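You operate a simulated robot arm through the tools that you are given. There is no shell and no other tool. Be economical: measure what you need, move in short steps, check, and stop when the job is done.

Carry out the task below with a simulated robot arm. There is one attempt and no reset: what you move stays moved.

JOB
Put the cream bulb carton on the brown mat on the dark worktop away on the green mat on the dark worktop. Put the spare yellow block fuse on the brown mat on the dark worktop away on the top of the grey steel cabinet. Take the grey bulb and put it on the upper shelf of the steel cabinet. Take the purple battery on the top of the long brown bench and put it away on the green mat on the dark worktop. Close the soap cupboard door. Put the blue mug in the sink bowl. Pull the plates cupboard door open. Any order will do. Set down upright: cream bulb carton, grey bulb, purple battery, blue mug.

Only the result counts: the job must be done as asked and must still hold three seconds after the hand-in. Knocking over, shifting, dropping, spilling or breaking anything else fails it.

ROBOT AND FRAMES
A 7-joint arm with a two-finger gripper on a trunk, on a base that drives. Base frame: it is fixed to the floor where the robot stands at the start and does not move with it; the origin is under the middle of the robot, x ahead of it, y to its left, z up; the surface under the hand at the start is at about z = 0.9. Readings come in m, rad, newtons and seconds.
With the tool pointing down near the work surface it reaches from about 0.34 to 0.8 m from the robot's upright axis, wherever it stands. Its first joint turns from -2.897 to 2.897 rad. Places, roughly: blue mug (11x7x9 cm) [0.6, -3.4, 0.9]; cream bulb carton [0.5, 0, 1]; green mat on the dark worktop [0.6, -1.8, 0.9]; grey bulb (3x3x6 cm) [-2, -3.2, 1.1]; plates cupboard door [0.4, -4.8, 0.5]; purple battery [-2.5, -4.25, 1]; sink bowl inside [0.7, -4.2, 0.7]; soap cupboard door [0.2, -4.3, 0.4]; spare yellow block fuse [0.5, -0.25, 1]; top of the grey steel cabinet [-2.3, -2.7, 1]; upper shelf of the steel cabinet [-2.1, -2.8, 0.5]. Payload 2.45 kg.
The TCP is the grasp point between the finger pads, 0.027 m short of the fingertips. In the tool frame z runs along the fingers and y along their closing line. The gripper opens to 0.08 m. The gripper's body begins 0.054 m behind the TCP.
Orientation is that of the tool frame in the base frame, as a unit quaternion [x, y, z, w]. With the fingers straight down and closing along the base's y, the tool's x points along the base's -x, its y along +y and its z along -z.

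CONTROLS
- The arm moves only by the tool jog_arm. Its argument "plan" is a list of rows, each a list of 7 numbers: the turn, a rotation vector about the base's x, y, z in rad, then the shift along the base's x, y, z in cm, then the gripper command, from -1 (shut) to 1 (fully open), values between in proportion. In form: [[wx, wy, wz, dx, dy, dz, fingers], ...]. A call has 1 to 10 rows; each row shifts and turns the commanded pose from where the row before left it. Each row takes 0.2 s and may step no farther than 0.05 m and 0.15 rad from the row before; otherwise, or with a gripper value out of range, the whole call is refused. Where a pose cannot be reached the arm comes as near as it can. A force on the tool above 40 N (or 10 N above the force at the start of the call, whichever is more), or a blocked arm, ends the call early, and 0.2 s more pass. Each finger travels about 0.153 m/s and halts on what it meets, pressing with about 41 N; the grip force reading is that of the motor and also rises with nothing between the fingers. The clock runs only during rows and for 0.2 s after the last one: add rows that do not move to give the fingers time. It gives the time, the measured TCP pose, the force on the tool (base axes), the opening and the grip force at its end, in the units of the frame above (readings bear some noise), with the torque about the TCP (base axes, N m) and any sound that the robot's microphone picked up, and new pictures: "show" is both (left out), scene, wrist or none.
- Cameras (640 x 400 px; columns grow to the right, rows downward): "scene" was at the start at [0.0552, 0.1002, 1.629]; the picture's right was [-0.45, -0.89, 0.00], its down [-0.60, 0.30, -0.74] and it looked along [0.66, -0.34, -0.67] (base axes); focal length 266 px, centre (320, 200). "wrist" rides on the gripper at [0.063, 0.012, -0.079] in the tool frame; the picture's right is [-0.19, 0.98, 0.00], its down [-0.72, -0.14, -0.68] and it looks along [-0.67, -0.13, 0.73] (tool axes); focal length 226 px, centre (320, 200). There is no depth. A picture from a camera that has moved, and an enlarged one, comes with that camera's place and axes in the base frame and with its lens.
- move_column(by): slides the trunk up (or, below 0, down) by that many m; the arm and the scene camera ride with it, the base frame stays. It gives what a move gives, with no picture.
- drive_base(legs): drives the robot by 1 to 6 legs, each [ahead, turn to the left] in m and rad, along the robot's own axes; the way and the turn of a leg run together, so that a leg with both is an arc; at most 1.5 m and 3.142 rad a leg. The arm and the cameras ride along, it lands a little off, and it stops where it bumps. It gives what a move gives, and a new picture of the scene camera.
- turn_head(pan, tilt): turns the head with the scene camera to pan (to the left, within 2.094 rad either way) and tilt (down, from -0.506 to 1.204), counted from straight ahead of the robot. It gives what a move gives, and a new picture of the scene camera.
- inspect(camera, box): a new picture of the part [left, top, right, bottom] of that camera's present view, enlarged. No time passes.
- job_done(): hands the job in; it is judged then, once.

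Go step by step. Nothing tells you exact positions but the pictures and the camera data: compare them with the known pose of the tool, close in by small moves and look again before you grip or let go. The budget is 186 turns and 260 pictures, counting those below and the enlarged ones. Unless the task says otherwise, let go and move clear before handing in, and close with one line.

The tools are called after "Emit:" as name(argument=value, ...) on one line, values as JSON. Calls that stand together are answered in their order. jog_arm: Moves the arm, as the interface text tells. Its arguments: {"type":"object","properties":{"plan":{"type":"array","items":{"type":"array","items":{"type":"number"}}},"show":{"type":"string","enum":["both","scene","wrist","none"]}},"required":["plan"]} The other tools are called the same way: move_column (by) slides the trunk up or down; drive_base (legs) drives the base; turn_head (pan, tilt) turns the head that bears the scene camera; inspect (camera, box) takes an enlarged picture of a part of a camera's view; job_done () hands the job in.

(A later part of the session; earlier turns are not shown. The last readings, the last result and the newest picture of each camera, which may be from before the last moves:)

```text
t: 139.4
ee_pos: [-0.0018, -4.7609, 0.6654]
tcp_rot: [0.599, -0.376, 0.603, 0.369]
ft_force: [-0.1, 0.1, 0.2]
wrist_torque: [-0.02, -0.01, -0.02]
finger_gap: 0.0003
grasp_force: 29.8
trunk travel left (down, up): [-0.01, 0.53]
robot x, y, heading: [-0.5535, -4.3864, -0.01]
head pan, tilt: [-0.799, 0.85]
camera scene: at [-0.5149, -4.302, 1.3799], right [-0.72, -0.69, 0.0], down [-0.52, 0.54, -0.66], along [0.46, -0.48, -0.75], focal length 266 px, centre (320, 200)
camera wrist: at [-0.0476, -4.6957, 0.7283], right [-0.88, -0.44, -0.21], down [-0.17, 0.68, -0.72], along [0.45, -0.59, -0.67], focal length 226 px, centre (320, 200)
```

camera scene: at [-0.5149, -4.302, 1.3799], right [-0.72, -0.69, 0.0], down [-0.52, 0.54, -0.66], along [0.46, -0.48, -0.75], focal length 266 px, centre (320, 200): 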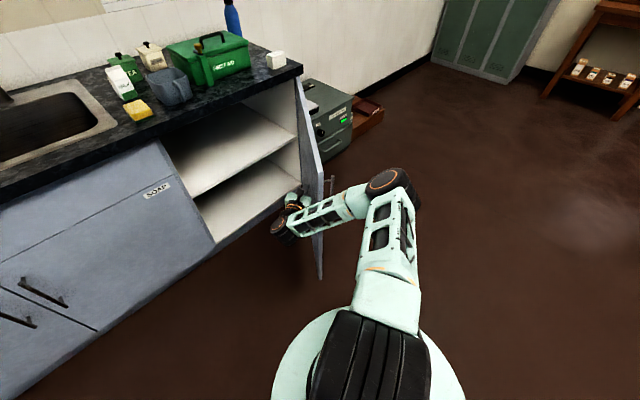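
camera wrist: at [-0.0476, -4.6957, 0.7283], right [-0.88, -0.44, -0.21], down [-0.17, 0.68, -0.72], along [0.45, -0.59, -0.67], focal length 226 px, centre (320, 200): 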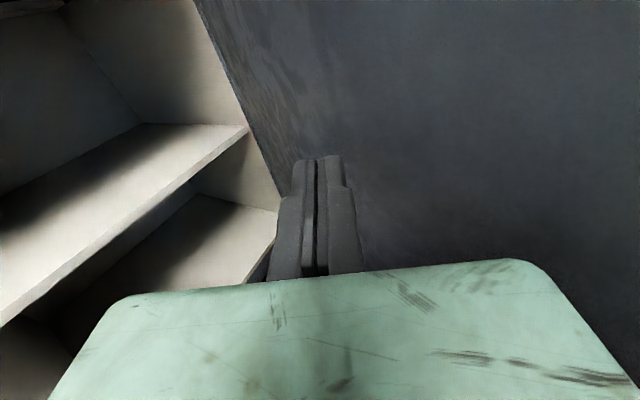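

Around 55° now. One more sweep to be comfortably open, then withdraw.

Emit:
jog_arm(plan=[[0, 0, 0, -0.6, -1.6, 0, -1], [0, 0, 0, -0.6, -1.6, 0, -1], [0, 0, 0, -0.6, -1.7, 0, -1], [0, 0, 0, -0.5, -1.7, 0, -1], [0, 0, 0, -0.5, -1.7, 0, -1], [0, 0, 0, -0.4, -1.7, 0, -1], [0, 0, 0, -0.4, -1.7, 0, -1]])

```text
t: 141.0
ee_pos: [-0.0359, -4.8784, 0.6648]
tcp_rot: [0.599, -0.377, 0.604, 0.368]
ft_force: [-0.1, -0.3, 0.4]
wrist_torque: [0.01, 0.02, 0.0]
finger_gap: 0.0
grasp_force: 29.8
trunk travel left (down, up): [-0.01, 0.53]
robot x, y, heading: [-0.5492, -4.386, -0.007]
head pan, tilt: [-0.799, 0.85]
camera scene: at [-0.515, -4.302, 1.3799], right [-0.72, -0.69, 0.0], down [-0.52, 0.54, -0.66], along [0.46, -0.48, -0.75], focal length 266 px, centre (320, 200)
camera wrist: at [-0.0828, -4.8127, 0.7284], right [-0.88, -0.44, -0.21], down [-0.17, 0.68, -0.72], along [0.45, -0.59, -0.67], focal length 226 px, centre (320, 200)
```

scene: 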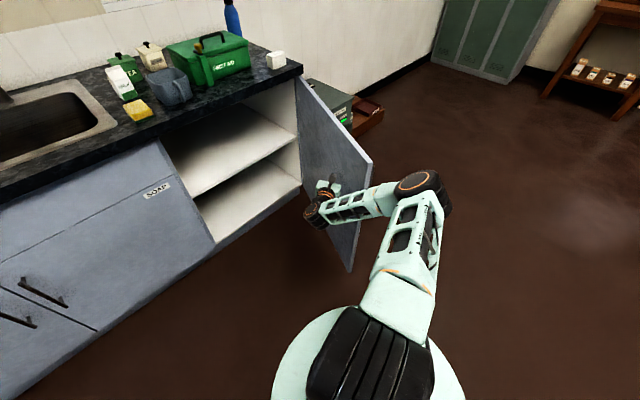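
wrist: 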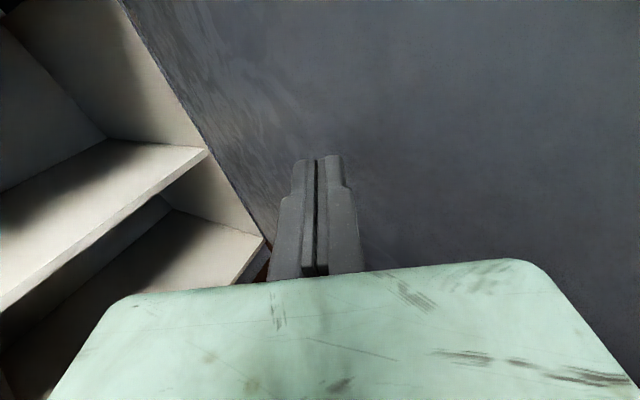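

The plates door is ~75° open. Withdraw the hand and bring the tool back to pointing down, rising.

Emit:
jog_arm(plan=[[0, 0, 0, 0, 4.5, 0, -1], [0, 0, 0, -1, 4.5, 0, -1], [0, 0, 0, -1, 4.5, 0, -1], [0.126, 0.061, 0, 0, 3, 3, -1], [0.126, 0.061, 0, 0, 3, 3, -1], [0.126, 0.061, 0, 0, 3, 3, -1], [0.126, 0.061, 0, 0, 2, 4, -1], [0.126, 0.061, 0, 0, 0, 4, -1], [0.126, 0.061, 0, 0, 0, 4, -1], [0.126, 0.061, 0, 0, 0, 4, -1]], show="none")

Emit:
move_column(by=0.24)

Emit:
jog_arm(plan=[[0.126, 0.061, 0, 0, 0, 0, -1], [0.126, 0.061, 0, 0, 0, 0, -1], [0.126, 0.061, 0, 0, 0, 0, -1], [0.126, 0.061, 0, 0, 0, 0, -1], [0, 0, 0, 0, 0, 0, -1]])

```text
t: 143.2
ee_pos: [-0.057, -4.6315, 0.917]
tcp_rot: [0.808, -0.512, 0.25, 0.148]
ft_force: [-0.4, 0.0, 0.5]
wrist_torque: [0.01, 0.02, -0.01]
finger_gap: 0.0
grasp_force: 29.6
trunk travel left (down, up): [-0.01, 0.53]
robot x, y, heading: [-0.5527, -4.3837, -0.006]
head pan, tilt: [-0.799, 0.85]
```

```text
t: 145.7
ee_pos: [-0.0572, -4.6327, 1.1555]
tcp_rot: [0.808, -0.512, 0.251, 0.148]
ft_force: [-0.3, 0.2, 0.8]
wrist_torque: [-0.01, 0.01, 0.01]
finger_gap: 0.0
grasp_force: 29.8
trunk travel left (down, up): [-0.25, 0.29]
robot x, y, heading: [-0.5517, -4.3854, -0.007]
head pan, tilt: [-0.799, 0.85]
```

```text
t: 146.9
ee_pos: [-0.0572, -4.6318, 1.1547]
tcp_rot: [0.843, -0.537, 0.015, 0.003]
ft_force: [0.6, 0.6, 0.9]
wrist_torque: [0.0, 0.02, -0.02]
finger_gap: 0.0
grasp_force: 29.9
trunk travel left (down, up): [-0.25, 0.29]
robot x, y, heading: [-0.5524, -4.3835, -0.008]
head pan, tilt: [-0.799, 0.85]
camera scene: at [-0.515, -4.3021, 1.6198], right [-0.72, -0.69, 0.0], down [-0.52, 0.54, -0.66], along [0.46, -0.48, -0.75], focal length 266 px, centre (320, 200)
camera wrist: at [-0.0428, -4.6933, 1.2369], right [-0.97, -0.24, -0.02], down [-0.19, 0.72, 0.66], along [-0.15, 0.65, -0.75], focal length 226 px, centre (320, 200)
```

scene: 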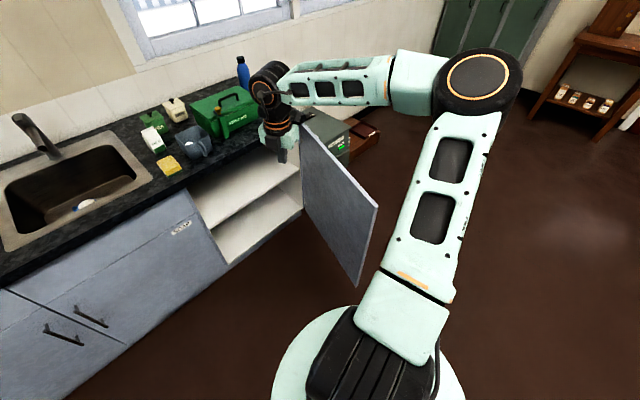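
wrist: 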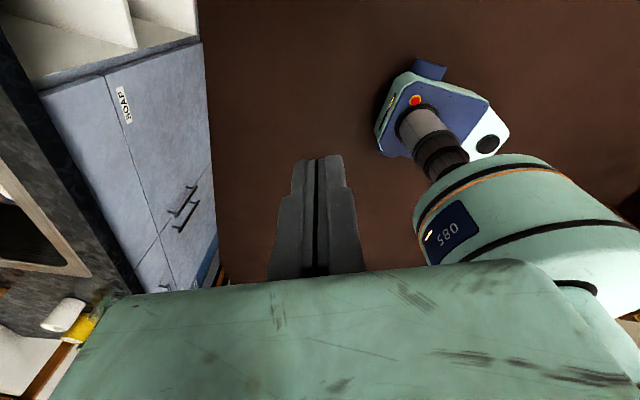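

Now unwind the tool yaw to the standard orientation in front of the robot.

Emit:
jog_arm(plan=[[0, 0, -0.145, 0, 2.5, 0, -1], [0, 0, -0.145, 0, 2.5, 0, -1], [0, 0, -0.145, 0, 2.5, 0, -1], [0, 0, -0.145, 0, 2.5, 0, -1], [0, 0, -0.145, 0, 2.5, 0, -1], [0, 0, -0.145, 0, 2.5, 0, -1], [0, 0, -0.145, 0, 2.5, 0, -1], [0, 0, -0.145, 0, 2.5, 0, -1], [0, 0, -0.145, 0, 2.5, 0, -1], [0, 0, -0.145, 0, 2.5, 0, -1]], show="none")

Emit:
jog_arm(plan=[[0, 0, -0.145, 0, 0, 0, -1], [0, 0, -0.145, 0, 0, 0, -1], [0, 0, -0.145, 0, 0, 0, -1], [0, 0, -0.145, 0, 0, 0, -1], [0, 0, 0, 0, 0, 0, -1]], show="scene")

```text
t: 149.1
ee_pos: [-0.0564, -4.3822, 1.1568]
tcp_rot: [-0.273, 0.962, -0.009, -0.014]
ft_force: [-0.2, 0.2, -0.5]
wrist_torque: [-0.02, 0.0, 0.01]
finger_gap: 0.0
grasp_force: 29.5
trunk travel left (down, up): [-0.25, 0.29]
robot x, y, heading: [-0.5535, -4.3866, -0.006]
head pan, tilt: [-0.799, 0.85]
```

```text
t: 150.3
ee_pos: [-0.0549, -4.3945, 1.1561]
tcp_rot: [-0.184, 0.983, -0.011, -0.014]
ft_force: [0.3, -0.6, 0.9]
wrist_torque: [0.02, 0.0, -0.02]
finger_gap: 0.0
grasp_force: 29.7
out of reach, approached as far as the arm can: row 2, 3, 4
trunk travel left (down, up): [-0.25, 0.29]
robot x, y, heading: [-0.5535, -4.3813, -0.003]
head pan, tilt: [-0.799, 0.85]
camera scene: at [-0.515, -4.3021, 1.6199], right [-0.72, -0.69, 0.0], down [-0.52, 0.54, -0.66], along [0.46, -0.48, -0.75], focal length 266 px, centre (320, 200)
```

scene: 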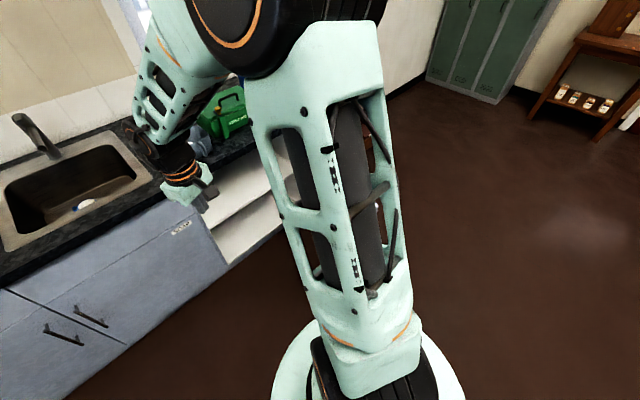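

Good enough (joint limit on the last bit). Now to the steel cabinet: drive to about (−1.15, −3.1) facing it.

Emit:
drive_base(legs=[[0, 2.01], [1.41, 0], [0, 1.13]])

Emit:
turn_head(pan=0.35, tilt=0.6)

```text
t: 165.2
ee_pos: [-1.62, -3.0937, 1.1559]
tcp_rot: [0.983, 0.181, 0.015, -0.01]
ft_force: [-0.1, 0.5, 0.2]
wrist_torque: [0.01, 0.02, 0.03]
finger_gap: 0.0
grasp_force: 29.8
trunk travel left (down, up): [-0.25, 0.29]
robot x, y, heading: [-1.1253, -3.1066, 3.126]
head pan, tilt: [-0.799, 0.85]
camera scene: at [-1.1598, -3.1934, 1.6198], right [0.73, 0.69, 0.0], down [0.52, -0.55, -0.66], along [-0.45, 0.48, -0.75], focal length 266 px, centre (320, 200)
```

scene: 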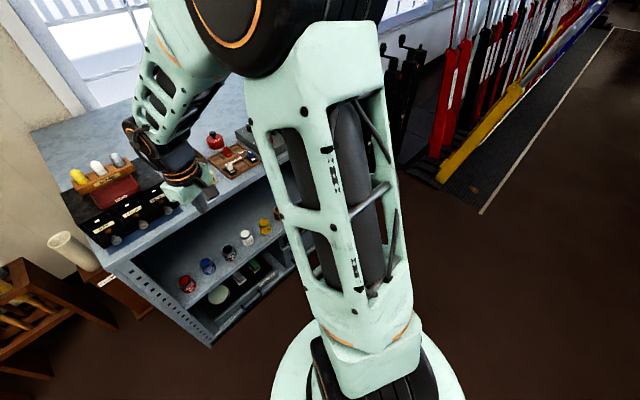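

```text
t: 166.5
ee_pos: [-1.6211, -3.0941, 1.1555]
tcp_rot: [0.983, 0.181, 0.014, -0.01]
ft_force: [-0.4, -0.3, 0.8]
wrist_torque: [0.02, 0.01, 0.02]
finger_gap: 0.0
grasp_force: 29.4
trunk travel left (down, up): [-0.25, 0.29]
robot x, y, heading: [-1.1262, -3.1074, 3.131]
head pan, tilt: [0.351, 0.6]
camera scene: at [-1.1894, -3.2794, 1.6407], right [-0.33, 0.94, 0.0], down [0.53, 0.19, -0.82], along [-0.78, -0.27, -0.57], focal length 266 px, centre (320, 200)
```

scene: 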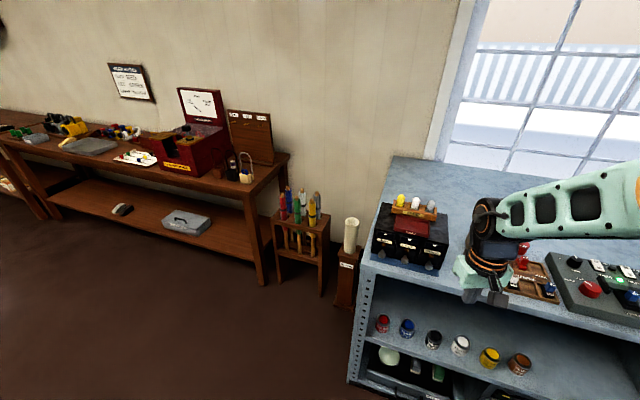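

I see a wooden rack with three bulbs on a black box at the cabinet's left end. Zoom in.

Emit:
inspect(camera="scene", box=[360, 180, 480, 280])

Emit:
inspect(camera="scene", box=[350, 280, 560, 400])

```text
4.00 times, centred on (420, 230) of scene
camera zoom: at [-1.1894, -3.2794, 1.6407], right [-0.33, 0.94, 0.0], down [0.53, 0.19, -0.82], along [-0.78, -0.27, -0.57], focal length 1062 px, centre (-80, 80)
```

zoom: 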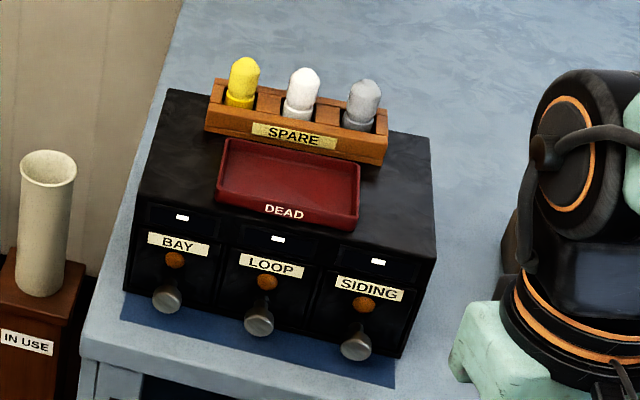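

```text
3.05 times, centred on (455, 340) of scene
camera zoom: at [-1.1894, -3.2794, 1.6407], right [-0.33, 0.94, 0.0], down [0.53, 0.19, -0.82], along [-0.78, -0.27, -0.57], focal length 809 px, centre (-91, -227)
```

zoom: 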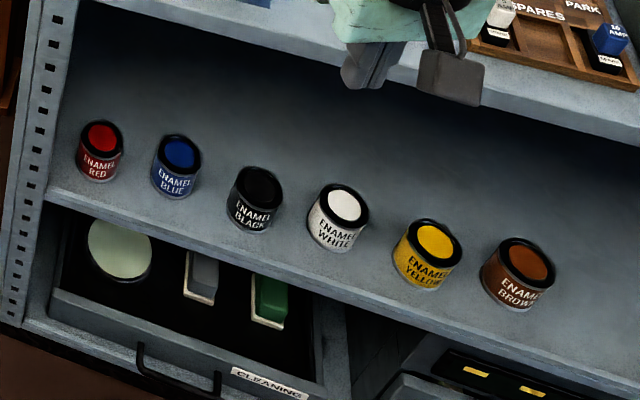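

The grey bulb is the right one in the SPARE rack; the upper shelf has cans on the left and free room to the right. I'll flip the gripper yaw (away from the joint limit, camera on top), then pitch it 45°.

Emit:
jog_arm(plan=[[0, 0, 0.146, 0, 0, 0, -1], [0, 0, 0.146, 0, 0, 0, -1], [0, 0, 0.146, 0, 0, 0, -1], [0, 0, 0.146, 0, 0, 0, -1], [0, 0, 0.146, 0, 0, 0, -1], [0, 0, 0.146, 0, 0, 0, -1], [0, 0, 0.146, 0, 0, 0, -1], [0, 0, 0.146, 0, 0, 0, -1], [0, 0, 0.146, 0, 0, 0, -1], [0, 0, 0.146, 0, 0, 0, -1]], show="none")

Emit:
jog_arm(plan=[[0, 0, 0.146, 0, 0, 0, -1], [0, 0, 0.146, 0, 0, 0, -1], [0, 0, 0.146, 0, 0, 0, -1], [0, 0, 0.146, 0, 0, 0, -1], [0, 0, 0.146, 0, 0, 0, -1], [0, 0, 0.146, 0, 0, 0, -1], [0, 0, 0.146, 0, 0, 0, -1], [0, 0, 0.146, 0, 0, 0, -1], [0, 0, 0.146, 0, 0, 0, 1], [0, 0, 0, 0, 0, 0, 1]])

```text
t: 168.7
ee_pos: [-1.6199, -3.0939, 1.1546]
tcp_rot: [0.611, 0.791, 0.004, -0.018]
ft_force: [0.3, 0.3, -0.1]
wrist_torque: [-0.02, -0.03, -0.01]
finger_gap: 0.0
grasp_force: 29.9
trunk travel left (down, up): [-0.25, 0.29]
robot x, y, heading: [-1.126, -3.1103, 3.129]
head pan, tilt: [0.351, 0.6]
```

```text
t: 170.9
ee_pos: [-1.6188, -3.0932, 1.1555]
tcp_rot: [0.001, 1.0, -0.008, -0.016]
ft_force: [0.2, 1.4, -0.2]
wrist_torque: [0.0, -0.01, 0.0]
finger_gap: 0.0797
grasp_force: 0.2
trunk travel left (down, up): [-0.25, 0.29]
robot x, y, heading: [-1.1251, -3.1073, 3.123]
head pan, tilt: [0.351, 0.6]
camera scene: at [-1.1894, -3.2795, 1.6407], right [-0.33, 0.94, 0.0], down [0.53, 0.19, -0.82], along [-0.78, -0.27, -0.57], focal length 266 px, centre (320, 200)
camera wrist: at [-1.6802, -3.0802, 1.2365], right [0.19, 0.98, -0.02], down [0.74, -0.13, 0.66], along [0.65, -0.14, -0.75], focal length 226 px, centre (320, 200)
```

scene: 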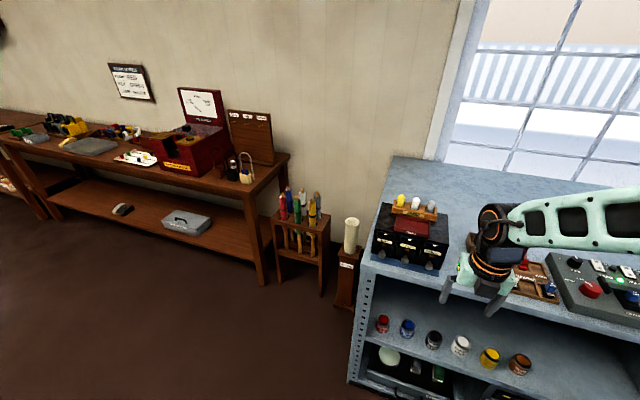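
wrist: 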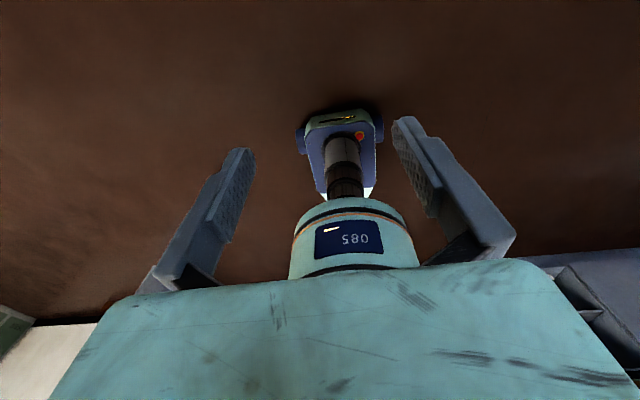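

Pitch the tool ~55° forward and move toward the rack, above it.

Emit:
jog_arm(plan=[[0, 0.137, 0, -2, -1.25, 1.4, 1], [0, 0.137, 0, -2, -1.25, 1.4, 1], [0, 0.137, 0, -2, -1.25, 1.4, 1], [0, 0.137, 0, -2, -1.25, 1.4, 1], [0, 0.137, 0, -2, -1.25, 1.4, 1], [0, 0.137, 0, -2, -1.25, 1.4, 1], [0, 0.137, 0, -2, -1.25, 1.4, 1], [0, 0, 0, 0, 0, 0, 1]])

```text
t: 172.7
ee_pos: [-1.756, -3.1814, 1.2515]
tcp_rot: [-0.003, 0.88, -0.008, -0.475]
ft_force: [0.3, -0.3, -0.2]
wrist_torque: [0.02, -0.01, -0.01]
finger_gap: 0.0798
grasp_force: 0.1
out of reach, approached as far as the arm can: row 6
trunk travel left (down, up): [-0.25, 0.29]
robot x, y, heading: [-1.1237, -3.106, 3.133]
head pan, tilt: [0.351, 0.6]
camera scene: at [-1.1891, -3.2816, 1.6405], right [-0.33, 0.94, 0.0], down [0.53, 0.19, -0.82], along [-0.78, -0.27, -0.57], focal length 266 px, centre (320, 200)
camera wrist: at [-1.7244, -3.167, 1.3478], right [0.09, 0.98, -0.17], down [0.97, -0.13, -0.23], along [-0.24, -0.15, -0.96], focal length 226 px, centre (320, 200)
```

scene: 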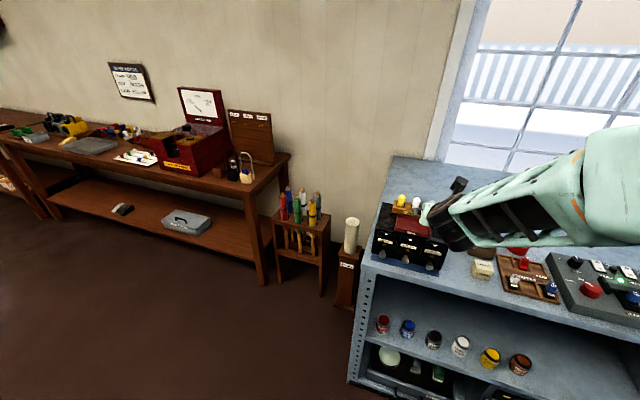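
wrist: 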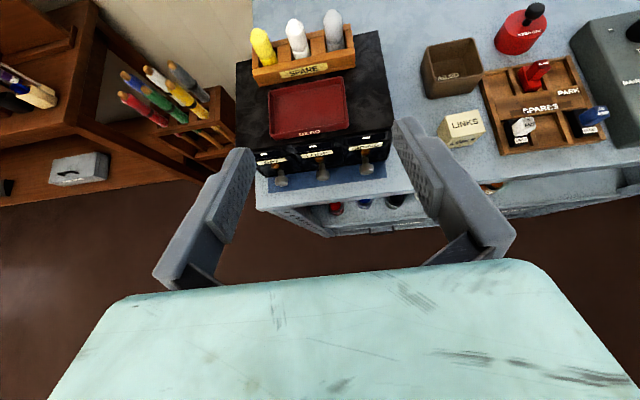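

The grey bulb is at about (−2.02, −3.166), z≈1.08–1.13, neighbours 5 cm apart. Drive 0.17 m closer and narrow the fingers to ~4.3 cm.

Emit:
drive_base(legs=[[0.16, 0]])

Emit:
jog_arm(plan=[[0, 0, 0, -2, 0.6, -2.5, 0.1], [0, 0, 0, -2, 0.6, -2.5, 0.1], [0, 0, 0, 0, 0, 0, 0.1]], show="wrist")

```text
t: 174.1
ee_pos: [-1.9172, -3.1776, 1.2516]
tcp_rot: [-0.003, 0.88, -0.008, -0.475]
ft_force: [-0.5, -0.4, 0.5]
wrist_torque: [0.0, -0.01, -0.02]
finger_gap: 0.08
grasp_force: 0.0
trunk travel left (down, up): [-0.25, 0.29]
robot x, y, heading: [-1.2851, -3.105, 3.136]
head pan, tilt: [0.351, 0.6]
camera scene: at [-1.35, -3.2776, 1.6406], right [-0.33, 0.94, 0.0], down [0.53, 0.19, -0.82], along [-0.78, -0.27, -0.57], focal length 266 px, centre (320, 200)
```

scene: 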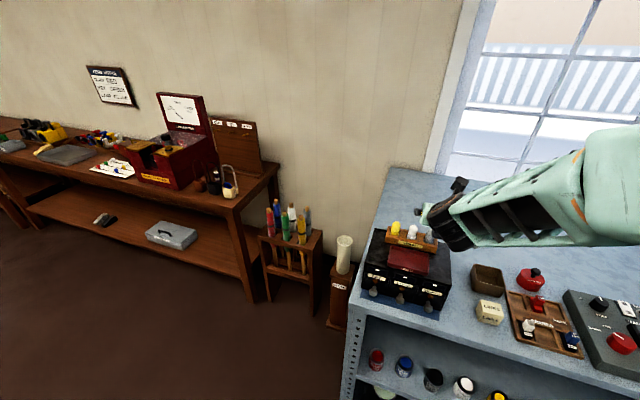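

```text
t: 174.9
ee_pos: [-1.9562, -3.1655, 1.2016]
tcp_rot: [-0.004, 0.88, -0.009, -0.475]
ft_force: [0.1, 0.1, 0.2]
wrist_torque: [0.02, -0.02, 0.03]
finger_gap: 0.0439
grasp_force: 0.1
trunk travel left (down, up): [-0.25, 0.29]
robot x, y, heading: [-1.2842, -3.1077, 3.128]
head pan, tilt: [0.351, 0.6]
camera wrist: at [-1.9239, -3.1509, 1.2976], right [0.09, 0.98, -0.17], down [0.97, -0.13, -0.22], along [-0.24, -0.15, -0.96], focal length 226 px, centre (320, 200)
```

wrist: 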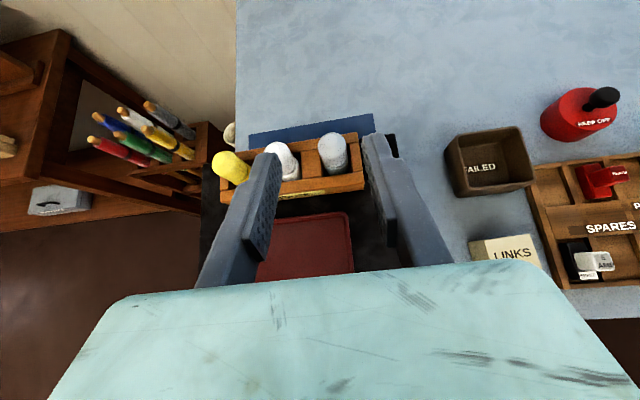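

Aligned with the grey bulb. Lower over it with slightly narrowed fingers.

Emit:
jog_arm(plan=[[0, 0, 0, -1.6, 0.1, -2.3, 0.05], [0, 0, 0, -1.6, 0, -2.3, 0.05], [0, 0, 0, -1.5, 0, -2.2, 0.05], [0, 0, 0, 0, 0, 0, 0.05]])

```text
t: 175.9
ee_pos: [-2.0036, -3.1648, 1.1328]
tcp_rot: [-0.004, 0.88, -0.009, -0.475]
ft_force: [0.5, -0.5, 0.2]
wrist_torque: [-0.02, 0.02, 0.02]
finger_gap: 0.0419
grasp_force: 0.0
trunk travel left (down, up): [-0.25, 0.29]
robot x, y, heading: [-1.2782, -3.108, 3.127]
head pan, tilt: [0.351, 0.6]
camera scene: at [-1.3488, -3.2776, 1.6408], right [-0.33, 0.94, 0.0], down [0.53, 0.19, -0.82], along [-0.78, -0.27, -0.57], focal length 266 px, centre (320, 200)
camera wrist: at [-1.9719, -3.1499, 1.2287], right [0.09, 0.98, -0.17], down [0.97, -0.13, -0.22], along [-0.24, -0.15, -0.96], focal length 226 px, centre (320, 200)
```

scene: 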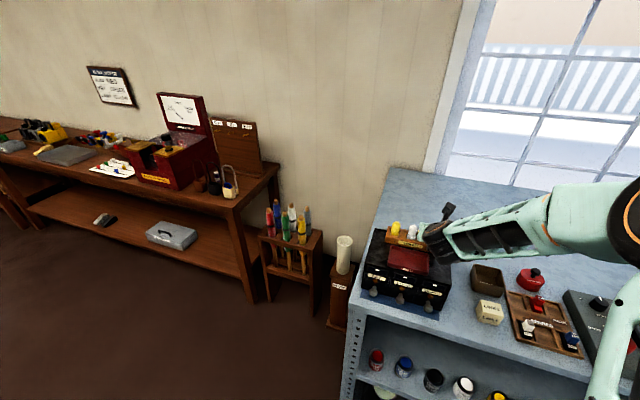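
wrist: 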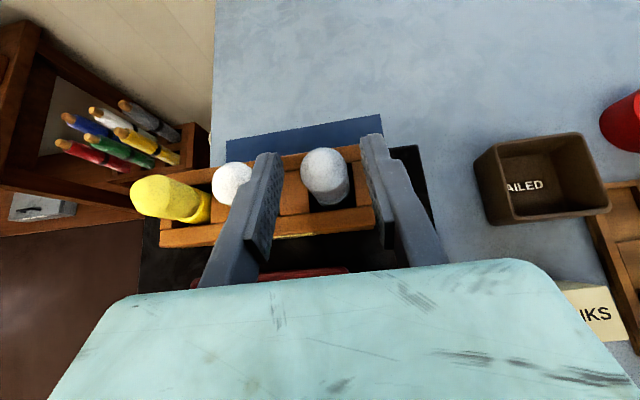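

Finger clears the white bulb by a few mm. Lower the last 2 cm and close.

Emit:
jog_arm(plan=[[0, 0, 0, -0.5, 0.1, -1.1, 0.05], [0, 0, 0, -0.5, 0, -1.1, 0.05], [0, 0, 0, 0, 0, 0, 0.05], [0, 0, 0, 0, 0, 0, -0.2], [0, 0, 0, 0, 0, 0, -0.5], [0, 0, 0, 0, 0, 0, -1], [0, 0, 0, 0, 0, 0, -1]], show="wrist")

```text
t: 177.5
ee_pos: [-2.013, -3.1635, 1.111]
tcp_rot: [-0.002, 0.88, -0.008, -0.475]
ft_force: [0.5, -0.6, -0.2]
wrist_torque: [-0.02, -0.01, -0.02]
finger_gap: 0.023
grasp_force: 40.9
trunk travel left (down, up): [-0.25, 0.29]
robot x, y, heading: [-1.2806, -3.1063, 3.129]
head pan, tilt: [0.351, 0.6]
camera wrist: at [-1.9815, -3.1489, 1.2072], right [0.09, 0.98, -0.17], down [0.97, -0.13, -0.22], along [-0.24, -0.15, -0.96], focal length 226 px, centre (320, 200)
```

wrist: 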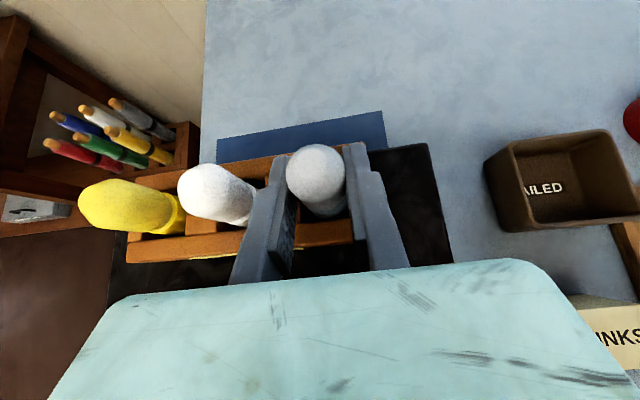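

Gripped. Lift gently straight up.

Emit:
jog_arm(plan=[[0, 0, 0, 0, 0, 0.7, -1], [0, 0, 0, 0, 0, 0.8, -1], [0, 0, 0, 0, 0, 1, -1], [0, 0, 0, 0, 0, 1.2, -1], [0, 0, 0, 0, 0, 1.5, -1], [0, 0, 0, 0, 0, 2, -1], [0, 0, 0, 0, 0, 2, -1], [0, 0, 0, 0, 0, 2, -1], [0, 0, 0, 0, 0, 0, -1]])

```text
t: 179.5
ee_pos: [-2.0137, -3.1624, 1.2235]
tcp_rot: [-0.003, 0.88, -0.008, -0.475]
ft_force: [-0.2, -1.2, -0.2]
wrist_torque: [-0.01, 0.0, 0.0]
finger_gap: 0.0226
grasp_force: 40.7
trunk travel left (down, up): [-0.25, 0.29]
robot x, y, heading: [-1.2806, -3.1059, 3.131]
head pan, tilt: [0.351, 0.6]
camera scene: at [-1.3489, -3.2776, 1.6407], right [-0.33, 0.94, 0.0], down [0.53, 0.19, -0.82], along [-0.78, -0.27, -0.57], focal length 266 px, centre (320, 200)
camera wrist: at [-1.9814, -3.149, 1.3193], right [0.09, 0.98, -0.17], down [0.97, -0.13, -0.22], along [-0.24, -0.15, -0.96], focal length 226 px, centre (320, 200)
```

scene: 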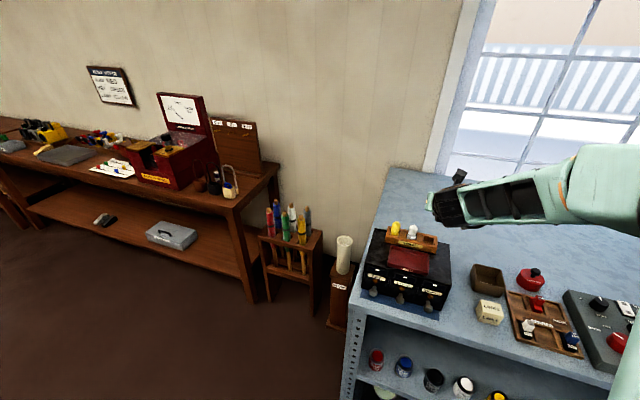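
wrist: 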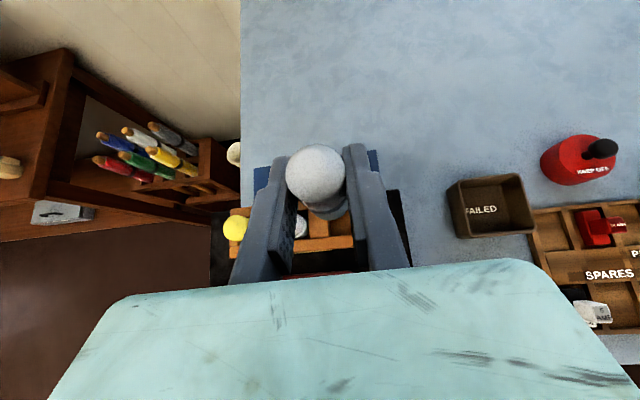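

Bulb held upright; its slot is empty. Back away, shift along the cabinet to its free shelf end, facing it again.

Emit:
drive_base(legs=[[-0.35, 0], [0, -1.565], [0.5, 0], [0, 1.57]])

Emit:
turn_head(pan=0.3, tilt=0.65)

```text
t: 192.2
ee_pos: [-1.668, -2.6847, 1.2245]
tcp_rot: [-0.012, 0.88, -0.013, -0.475]
ft_force: [-0.1, -0.4, -0.3]
wrist_torque: [-0.03, 0.02, 0.01]
finger_gap: 0.0226
grasp_force: 41.2
trunk travel left (down, up): [-0.25, 0.29]
robot x, y, heading: [-0.9432, -2.6105, -3.133]
head pan, tilt: [0.351, 0.6]
camera scene: at [-1.0018, -2.7851, 1.6407], right [-0.35, 0.94, 0.0], down [0.53, 0.2, -0.82], along [-0.77, -0.29, -0.57], focal length 266 px, centre (320, 200)
```

scene: 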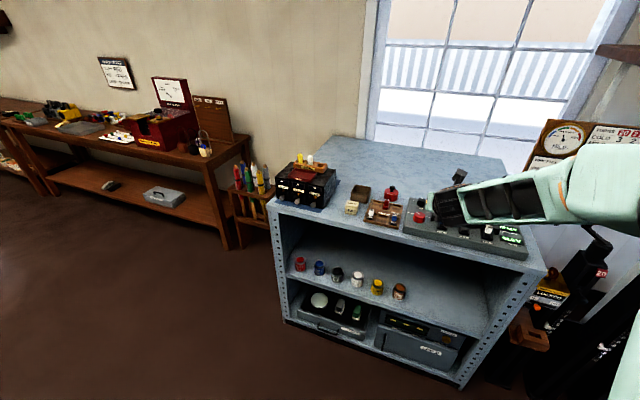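

```text
t: 192.8
ee_pos: [-1.6698, -2.6858, 1.2233]
tcp_rot: [-0.013, 0.88, -0.014, -0.474]
ft_force: [0.9, 0.0, -0.5]
wrist_torque: [0.0, -0.01, -0.03]
finger_gap: 0.0229
grasp_force: 41.0
trunk travel left (down, up): [-0.25, 0.29]
robot x, y, heading: [-0.9393, -2.6129, -3.132]
head pan, tilt: [0.3, 0.649]
camera scene: at [-1.0018, -2.7804, 1.6365], right [-0.31, 0.95, 0.0], down [0.58, 0.18, -0.8], along [-0.76, -0.24, -0.6], focal length 266 px, centre (320, 200)
```

scene: 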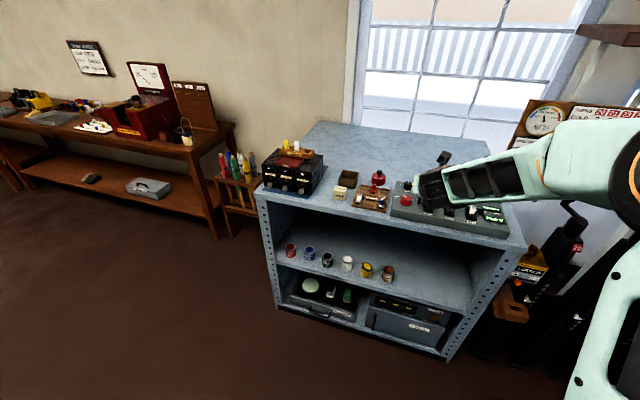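

The shelf's right part (y ≈ −2.66…−2.35) is free; shelf level ≈0.49. Lower trunk and arm in front of the cabinet.

Emit:
move_column(by=-0.245)

Emit:
jog_arm(plan=[[0, 0, 0, 1.5, 1.6, -3.8, -1], [0, 0, 0, 1.5, 1.6, -3.8, -1], [0, 0, 0, 1.5, 1.6, -3.8, -1], [0, 0, 0, 1.5, 1.6, -3.8, -1], [0, 0, 0, 1.5, 1.6, -3.8, -1], [0, 0, 0, 1.5, 1.6, -3.8, -1], [0, 0, 0, 1.5, 1.6, -3.8, -1], [0, 0, 0, 1.5, 1.6, -3.8, -1], [0, 0, 0, 1, 1.6, -3.8, -1], [0, 0, 0, 0, 0, 0, -1]])

```text
t: 195.3
ee_pos: [-1.6685, -2.6846, 0.9779]
tcp_rot: [-0.012, 0.88, -0.013, -0.475]
ft_force: [-1.0, 0.6, -0.7]
wrist_torque: [-0.01, -0.02, -0.01]
finger_gap: 0.0226
grasp_force: 41.2
trunk travel left (down, up): [-0.005, 0.535]
robot x, y, heading: [-0.9412, -2.6091, -3.13]
head pan, tilt: [0.3, 0.649]
```

```text
t: 197.5
ee_pos: [-1.539, -2.5409, 0.6364]
tcp_rot: [-0.011, 0.88, -0.012, -0.475]
ft_force: [-0.4, 0.9, 0.5]
wrist_torque: [-0.02, -0.03, 0.02]
finger_gap: 0.0227
grasp_force: 40.9
trunk travel left (down, up): [-0.005, 0.535]
robot x, y, heading: [-0.9372, -2.612, -3.132]
head pan, tilt: [0.3, 0.649]
camera scene: at [-1.0017, -2.78, 1.3915], right [-0.31, 0.95, 0.0], down [0.58, 0.18, -0.8], along [-0.76, -0.24, -0.6], focal length 266 px, centre (320, 200)
camera wrist: at [-1.5062, -2.5258, 0.7321], right [0.07, 0.98, -0.17], down [0.97, -0.11, -0.22], along [-0.24, -0.15, -0.96], focal length 226 px, centre (320, 200)
```

scene: 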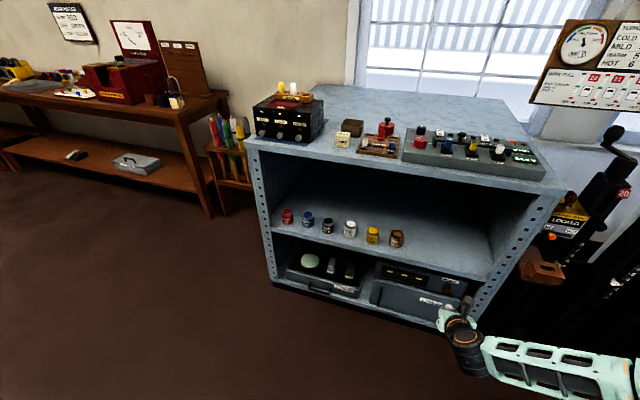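
wrist: 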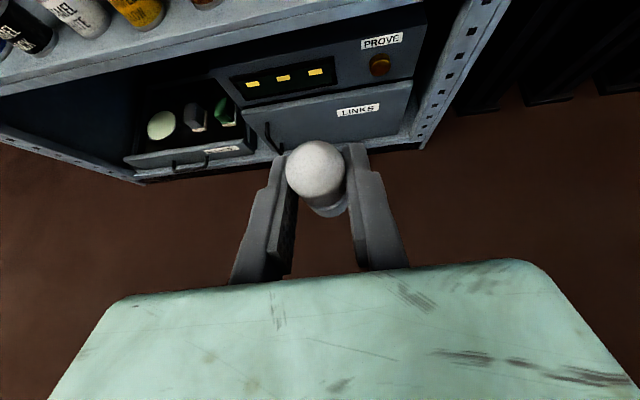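

Bulb still upright. Move closer to the shelf opening and check with the wrist camera.

Emit:
drive_base(legs=[[0.25, 0]])

Emit:
jog_arm(plan=[[0, 0, 0, 0, 0.5, 0, -1], [0, 0, 0, 0, 0.5, 0, -1]])

```text
t: 199.4
ee_pos: [-1.7935, -2.5431, 0.6377]
tcp_rot: [-0.012, 0.879, -0.014, -0.476]
ft_force: [0.4, 0.1, -0.2]
wrist_torque: [0.01, -0.01, 0.0]
finger_gap: 0.0227
grasp_force: 41.0
trunk travel left (down, up): [-0.005, 0.535]
robot x, y, heading: [-1.1965, -2.6161, -3.134]
head pan, tilt: [0.3, 0.649]
camera scene: at [-1.2561, -2.7828, 1.3915], right [-0.31, 0.95, 0.0], down [0.58, 0.18, -0.8], along [-0.76, -0.24, -0.6], focal length 266 px, centre (320, 200)
```

scene: 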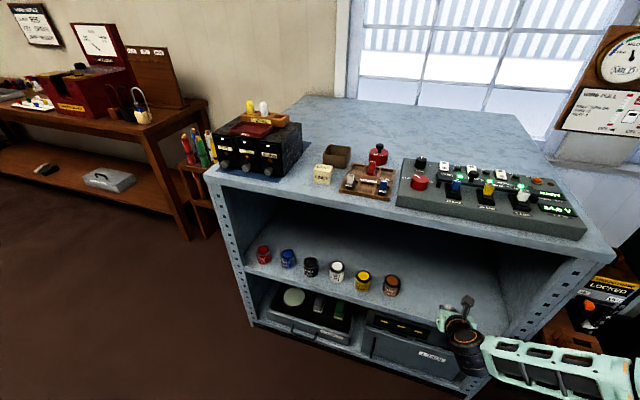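

```text
t: 200.0
ee_pos: [-1.7929, -2.5331, 0.638]
tcp_rot: [-0.011, 0.88, -0.013, -0.475]
ft_force: [0.5, 0.4, 0.4]
wrist_torque: [-0.01, 0.02, -0.03]
finger_gap: 0.0225
grasp_force: 41.5
trunk travel left (down, up): [-0.005, 0.535]
robot x, y, heading: [-1.1924, -2.6132, -3.133]
head pan, tilt: [0.3, 0.649]
camera scene: at [-1.2563, -2.7829, 1.3915], right [-0.31, 0.95, 0.0], down [0.58, 0.18, -0.8], along [-0.76, -0.24, -0.6], focal length 266 px, centre (320, 200)
camera wrist: at [-1.761, -2.5186, 0.7326], right [0.07, 0.98, -0.17], down [0.97, -0.11, -0.22], along [-0.24, -0.15, -0.96], focal length 226 px, centre (320, 200)
```

scene: 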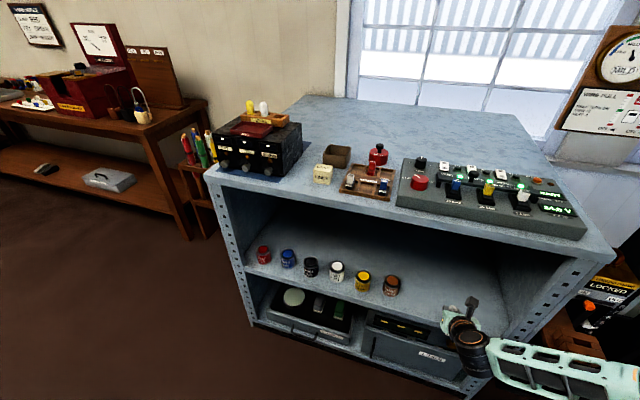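
wrist: 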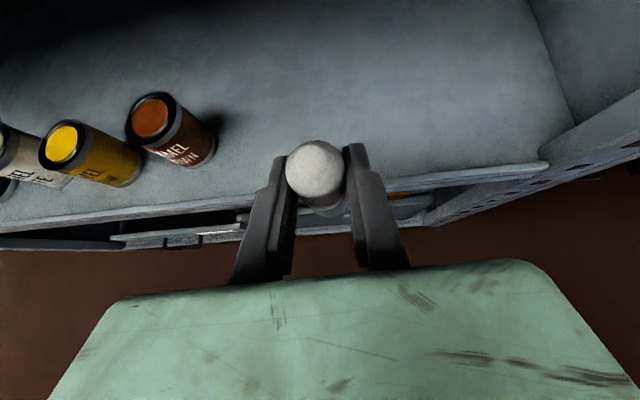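

Shelf front x≈−1.83, level z≈0.50; area ahead is free. Insert 12.5 cm, then lower.

Emit:
jog_arm(plan=[[0, 0, 0, -2.5, 0, 0, -1], [0, 0, 0, -2.5, 0, 0, -1], [0, 0, 0, -2.5, 0, 0, -1], [0, 0, 0, -2.5, 0, 0, -1], [0, 0, 0, -2.5, 0, 0, -1], [0, 0, 0, 0, 0, -2, -1], [0, 0, 0, 0, 0, -2, -1], [0, 0, 0, 0, 0, 0, -1]])

```text
t: 201.8
ee_pos: [-1.9174, -2.5353, 0.5964]
tcp_rot: [-0.012, 0.88, -0.013, -0.475]
ft_force: [-1.3, 0.0, -0.4]
wrist_torque: [-0.02, 0.01, 0.01]
finger_gap: 0.0227
grasp_force: 41.2
trunk travel left (down, up): [-0.005, 0.535]
robot x, y, heading: [-1.1917, -2.6168, -3.126]
head pan, tilt: [0.3, 0.649]
camera scene: at [-1.2563, -2.7828, 1.3915], right [-0.31, 0.95, 0.0], down [0.58, 0.18, -0.8], along [-0.76, -0.24, -0.6], focal length 266 px, centre (320, 200)
camera wrist: at [-1.8862, -2.5192, 0.6921], right [0.07, 0.98, -0.17], down [0.97, -0.11, -0.22], along [-0.24, -0.15, -0.96], focal length 226 px, centre (320, 200)
```

scene: 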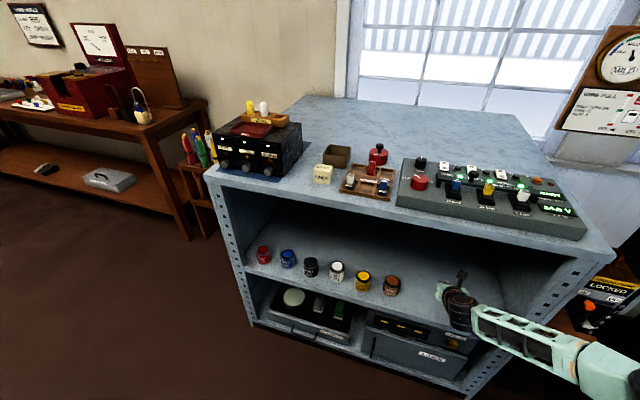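
wrist: 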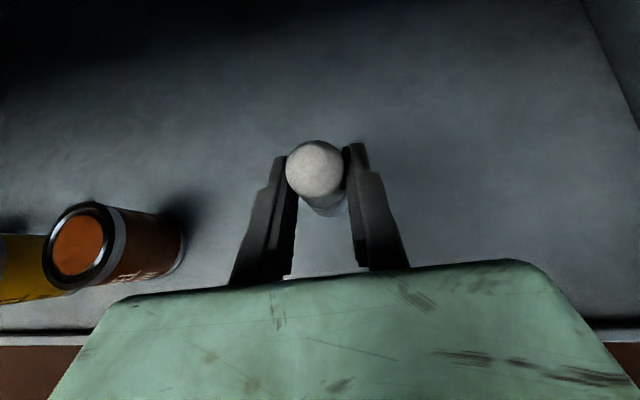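

Inserted over the clear shelf. Lower in small steps until contact.

Emit:
jog_arm(plan=[[0, 0, 0, 0, 0, -0.7, -1], [0, 0, 0, 0, 0, -0.7, -1], [0, 0, 0, 0, 0, -0.5, -1], [0, 0, 0, 0, 0, -0.4, -1], [0, 0, 0, 0, 0, 0, -1]], show="none")

Emit:
jog_arm(plan=[[0, 0, 0, 0, 0, -0.4, -1], [0, 0, 0, 0, 0, -0.3, -1], [0, 0, 0, 0, 0, -0.3, -1], [0, 0, 0, 0, 0, 0, -1]], show="wrist")

```text
t: 203.0
ee_pos: [-1.9179, -2.5329, 0.5735]
tcp_rot: [-0.013, 0.88, -0.014, -0.474]
ft_force: [0.6, 0.6, 0.0]
wrist_torque: [-0.02, 0.0, -0.01]
finger_gap: 0.0227
grasp_force: 40.6
trunk travel left (down, up): [-0.005, 0.535]
robot x, y, heading: [-1.1943, -2.6148, -3.129]
head pan, tilt: [0.3, 0.649]
```

```text
t: 204.0
ee_pos: [-1.9176, -2.5333, 0.5636]
tcp_rot: [-0.012, 0.88, -0.014, -0.474]
ft_force: [0.4, -0.2, -0.8]
wrist_torque: [0.01, 0.01, 0.03]
finger_gap: 0.0227
grasp_force: 41.4
trunk travel left (down, up): [-0.005, 0.535]
robot x, y, heading: [-1.1971, -2.6174, -3.132]
head pan, tilt: [0.3, 0.649]
camera wrist: at [-1.8862, -2.5186, 0.6592], right [0.07, 0.98, -0.17], down [0.97, -0.11, -0.22], along [-0.24, -0.15, -0.96], focal length 226 px, centre (320, 200)
```

wrist: 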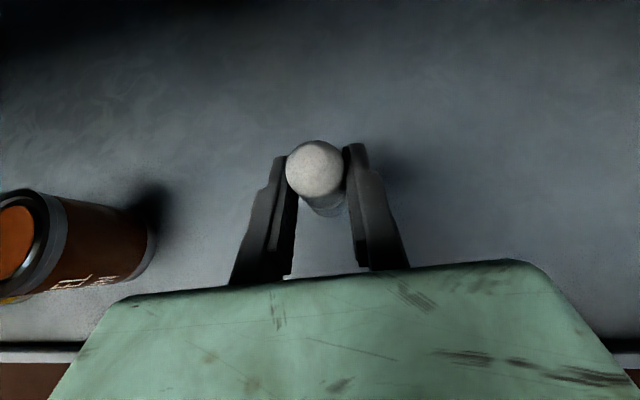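

Emit:
jog_arm(plan=[[0, 0, 0, 0, 0, -0.5, -1], [0, 0, 0, 0, 0, -0.5, -1], [0, 0, 0, 0, 0, -0.4, -1], [0, 0, 0, 0, 0, -0.4, -1], [0, 0, 0, 0, 0, 0, -1]], show="none")

Emit:
jog_arm(plan=[[0, 0, 0, 0, 0, -0.3, -1], [0, 0, 0, 0, 0, -0.3, -1], [0, 0, 0, 0, 0, 0, -1]], show="none")

```text
t: 205.2
ee_pos: [-1.9175, -2.5344, 0.5452]
tcp_rot: [-0.012, 0.88, -0.013, -0.475]
ft_force: [0.1, 0.5, -0.3]
wrist_torque: [-0.02, 0.02, -0.03]
finger_gap: 0.0227
grasp_force: 41.1
trunk travel left (down, up): [-0.005, 0.535]
robot x, y, heading: [-1.1932, -2.6209, -3.131]
head pan, tilt: [0.3, 0.649]
```

```text
t: 206.0
ee_pos: [-1.9173, -2.5335, 0.54]
tcp_rot: [-0.012, 0.88, -0.013, -0.475]
ft_force: [0.0, 0.4, -0.5]
wrist_torque: [0.0, -0.02, -0.01]
finger_gap: 0.0229
grasp_force: 41.0
trunk travel left (down, up): [-0.005, 0.535]
robot x, y, heading: [-1.1915, -2.6135, -3.131]
head pan, tilt: [0.3, 0.649]
```

Emit:
jog_arm(plan=[[0, 0, 0, 0, 0, -0.3, -1], [0, 0, 0, 0, 0, -0.3, -1], [0, 0, 0, 0, 0, -0.3, -1], [0, 0, 0, 0, 0, 0, -1]], show="none")

Emit:
jog_arm(plan=[[0, 0, 0, 0, 0, -0.2, -1], [0, 0, 0, 0, 0, -0.2, -1], [0, 0, 0, 0, 0, 0, -1]], show="wrist")

```text
t: 206.9
ee_pos: [-1.9208, -2.5331, 0.5368]
tcp_rot: [-0.012, 0.877, -0.013, -0.48]
ft_force: [-1.8, -0.9, 15.2]
wrist_torque: [0.01, 0.07, -0.01]
finger_gap: 0.0226
grasp_force: 41.3
trunk travel left (down, up): [-0.005, 0.535]
robot x, y, heading: [-1.1929, -2.6159, -3.13]
head pan, tilt: [0.3, 0.649]
stopped in row 4: the force on the tool passed its limit at 42 N (the readings are from after the stop); the commanded pose is now the measured one
```

```text
t: 207.5
ee_pos: [-1.9224, -2.5319, 0.5373]
tcp_rot: [-0.014, 0.876, -0.013, -0.482]
ft_force: [-2.7, -1.7, 15.0]
wrist_torque: [0.02, 0.06, 0.06]
finger_gap: 0.0227
grasp_force: 41.0
trunk travel left (down, up): [-0.005, 0.535]
robot x, y, heading: [-1.1981, -2.6133, -3.134]
head pan, tilt: [0.3, 0.649]
stopped in row 3: the force on the tool passed its limit at 43 N (the readings are from after the stop); the commanded pose is now the measured one
camera wrist: at [-1.8891, -2.5183, 0.6326], right [0.07, 0.98, -0.17], down [0.96, -0.11, -0.24], along [-0.26, -0.15, -0.95], focal length 226 px, centre (320, 200)
```

wrist: 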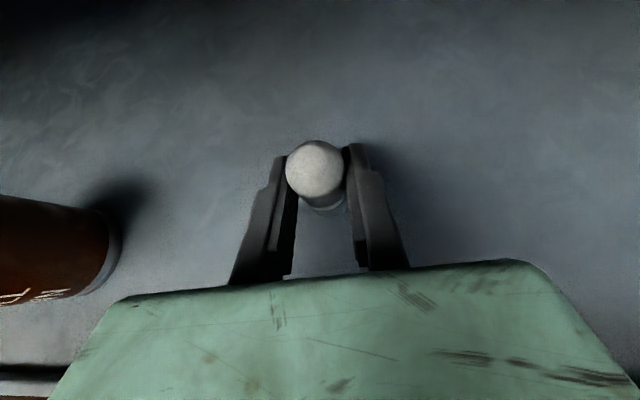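

Contact at z≈0.537. Release gently and back out along the tool axis.

Emit:
jog_arm(plan=[[0, 0, 0, 0, 0, 0.15, -1], [0, 0, 0, 0, 0, 0, -0.3], [0, 0, 0, 0, 0, 0, 0.3], [0, 0, 0, 0, 0, 0, 0.3], [0, 0, 0, 1.7, 0, 1.1, 0.3], [0, 0, 0, 2.5, 0, 1.6, 0.3], [0, 0, 0, 2.5, 0, 1.6, 0.3], [0, 0, 0, 2.5, 0, 1.6, 0.3], [0, 0, 0, 0, 0, 0, 0.3]])

```text
t: 209.5
ee_pos: [-1.8292, -2.5332, 0.5951]
tcp_rot: [-0.014, 0.877, -0.014, -0.48]
ft_force: [-0.2, -0.1, -0.1]
wrist_torque: [-0.01, -0.03, -0.01]
finger_gap: 0.0521
grasp_force: 0.1
trunk travel left (down, up): [-0.005, 0.535]
robot x, y, heading: [-1.1951, -2.6168, -3.134]
head pan, tilt: [0.3, 0.649]
camera scene: at [-1.2559, -2.7828, 1.3915], right [-0.31, 0.95, 0.0], down [0.58, 0.18, -0.8], along [-0.76, -0.24, -0.6], focal length 266 px, centre (320, 200)
camera wrist: at [-1.7957, -2.5185, 0.6908], right [0.07, 0.98, -0.17], down [0.97, -0.11, -0.24], along [-0.25, -0.15, -0.96], focal length 226 px, centre (320, 200)
```

scene: 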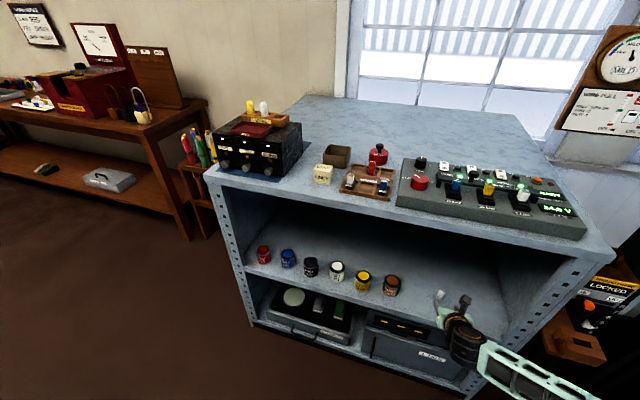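
wrist: 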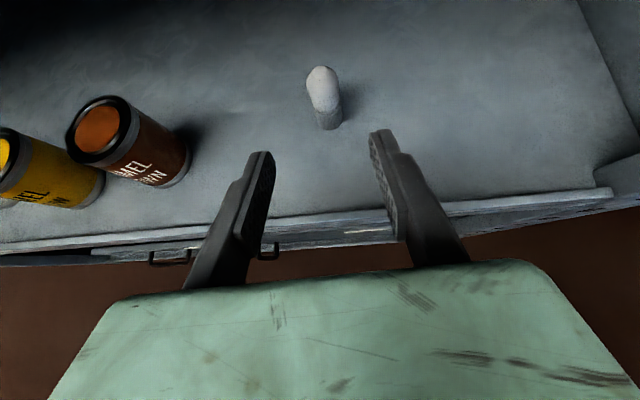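

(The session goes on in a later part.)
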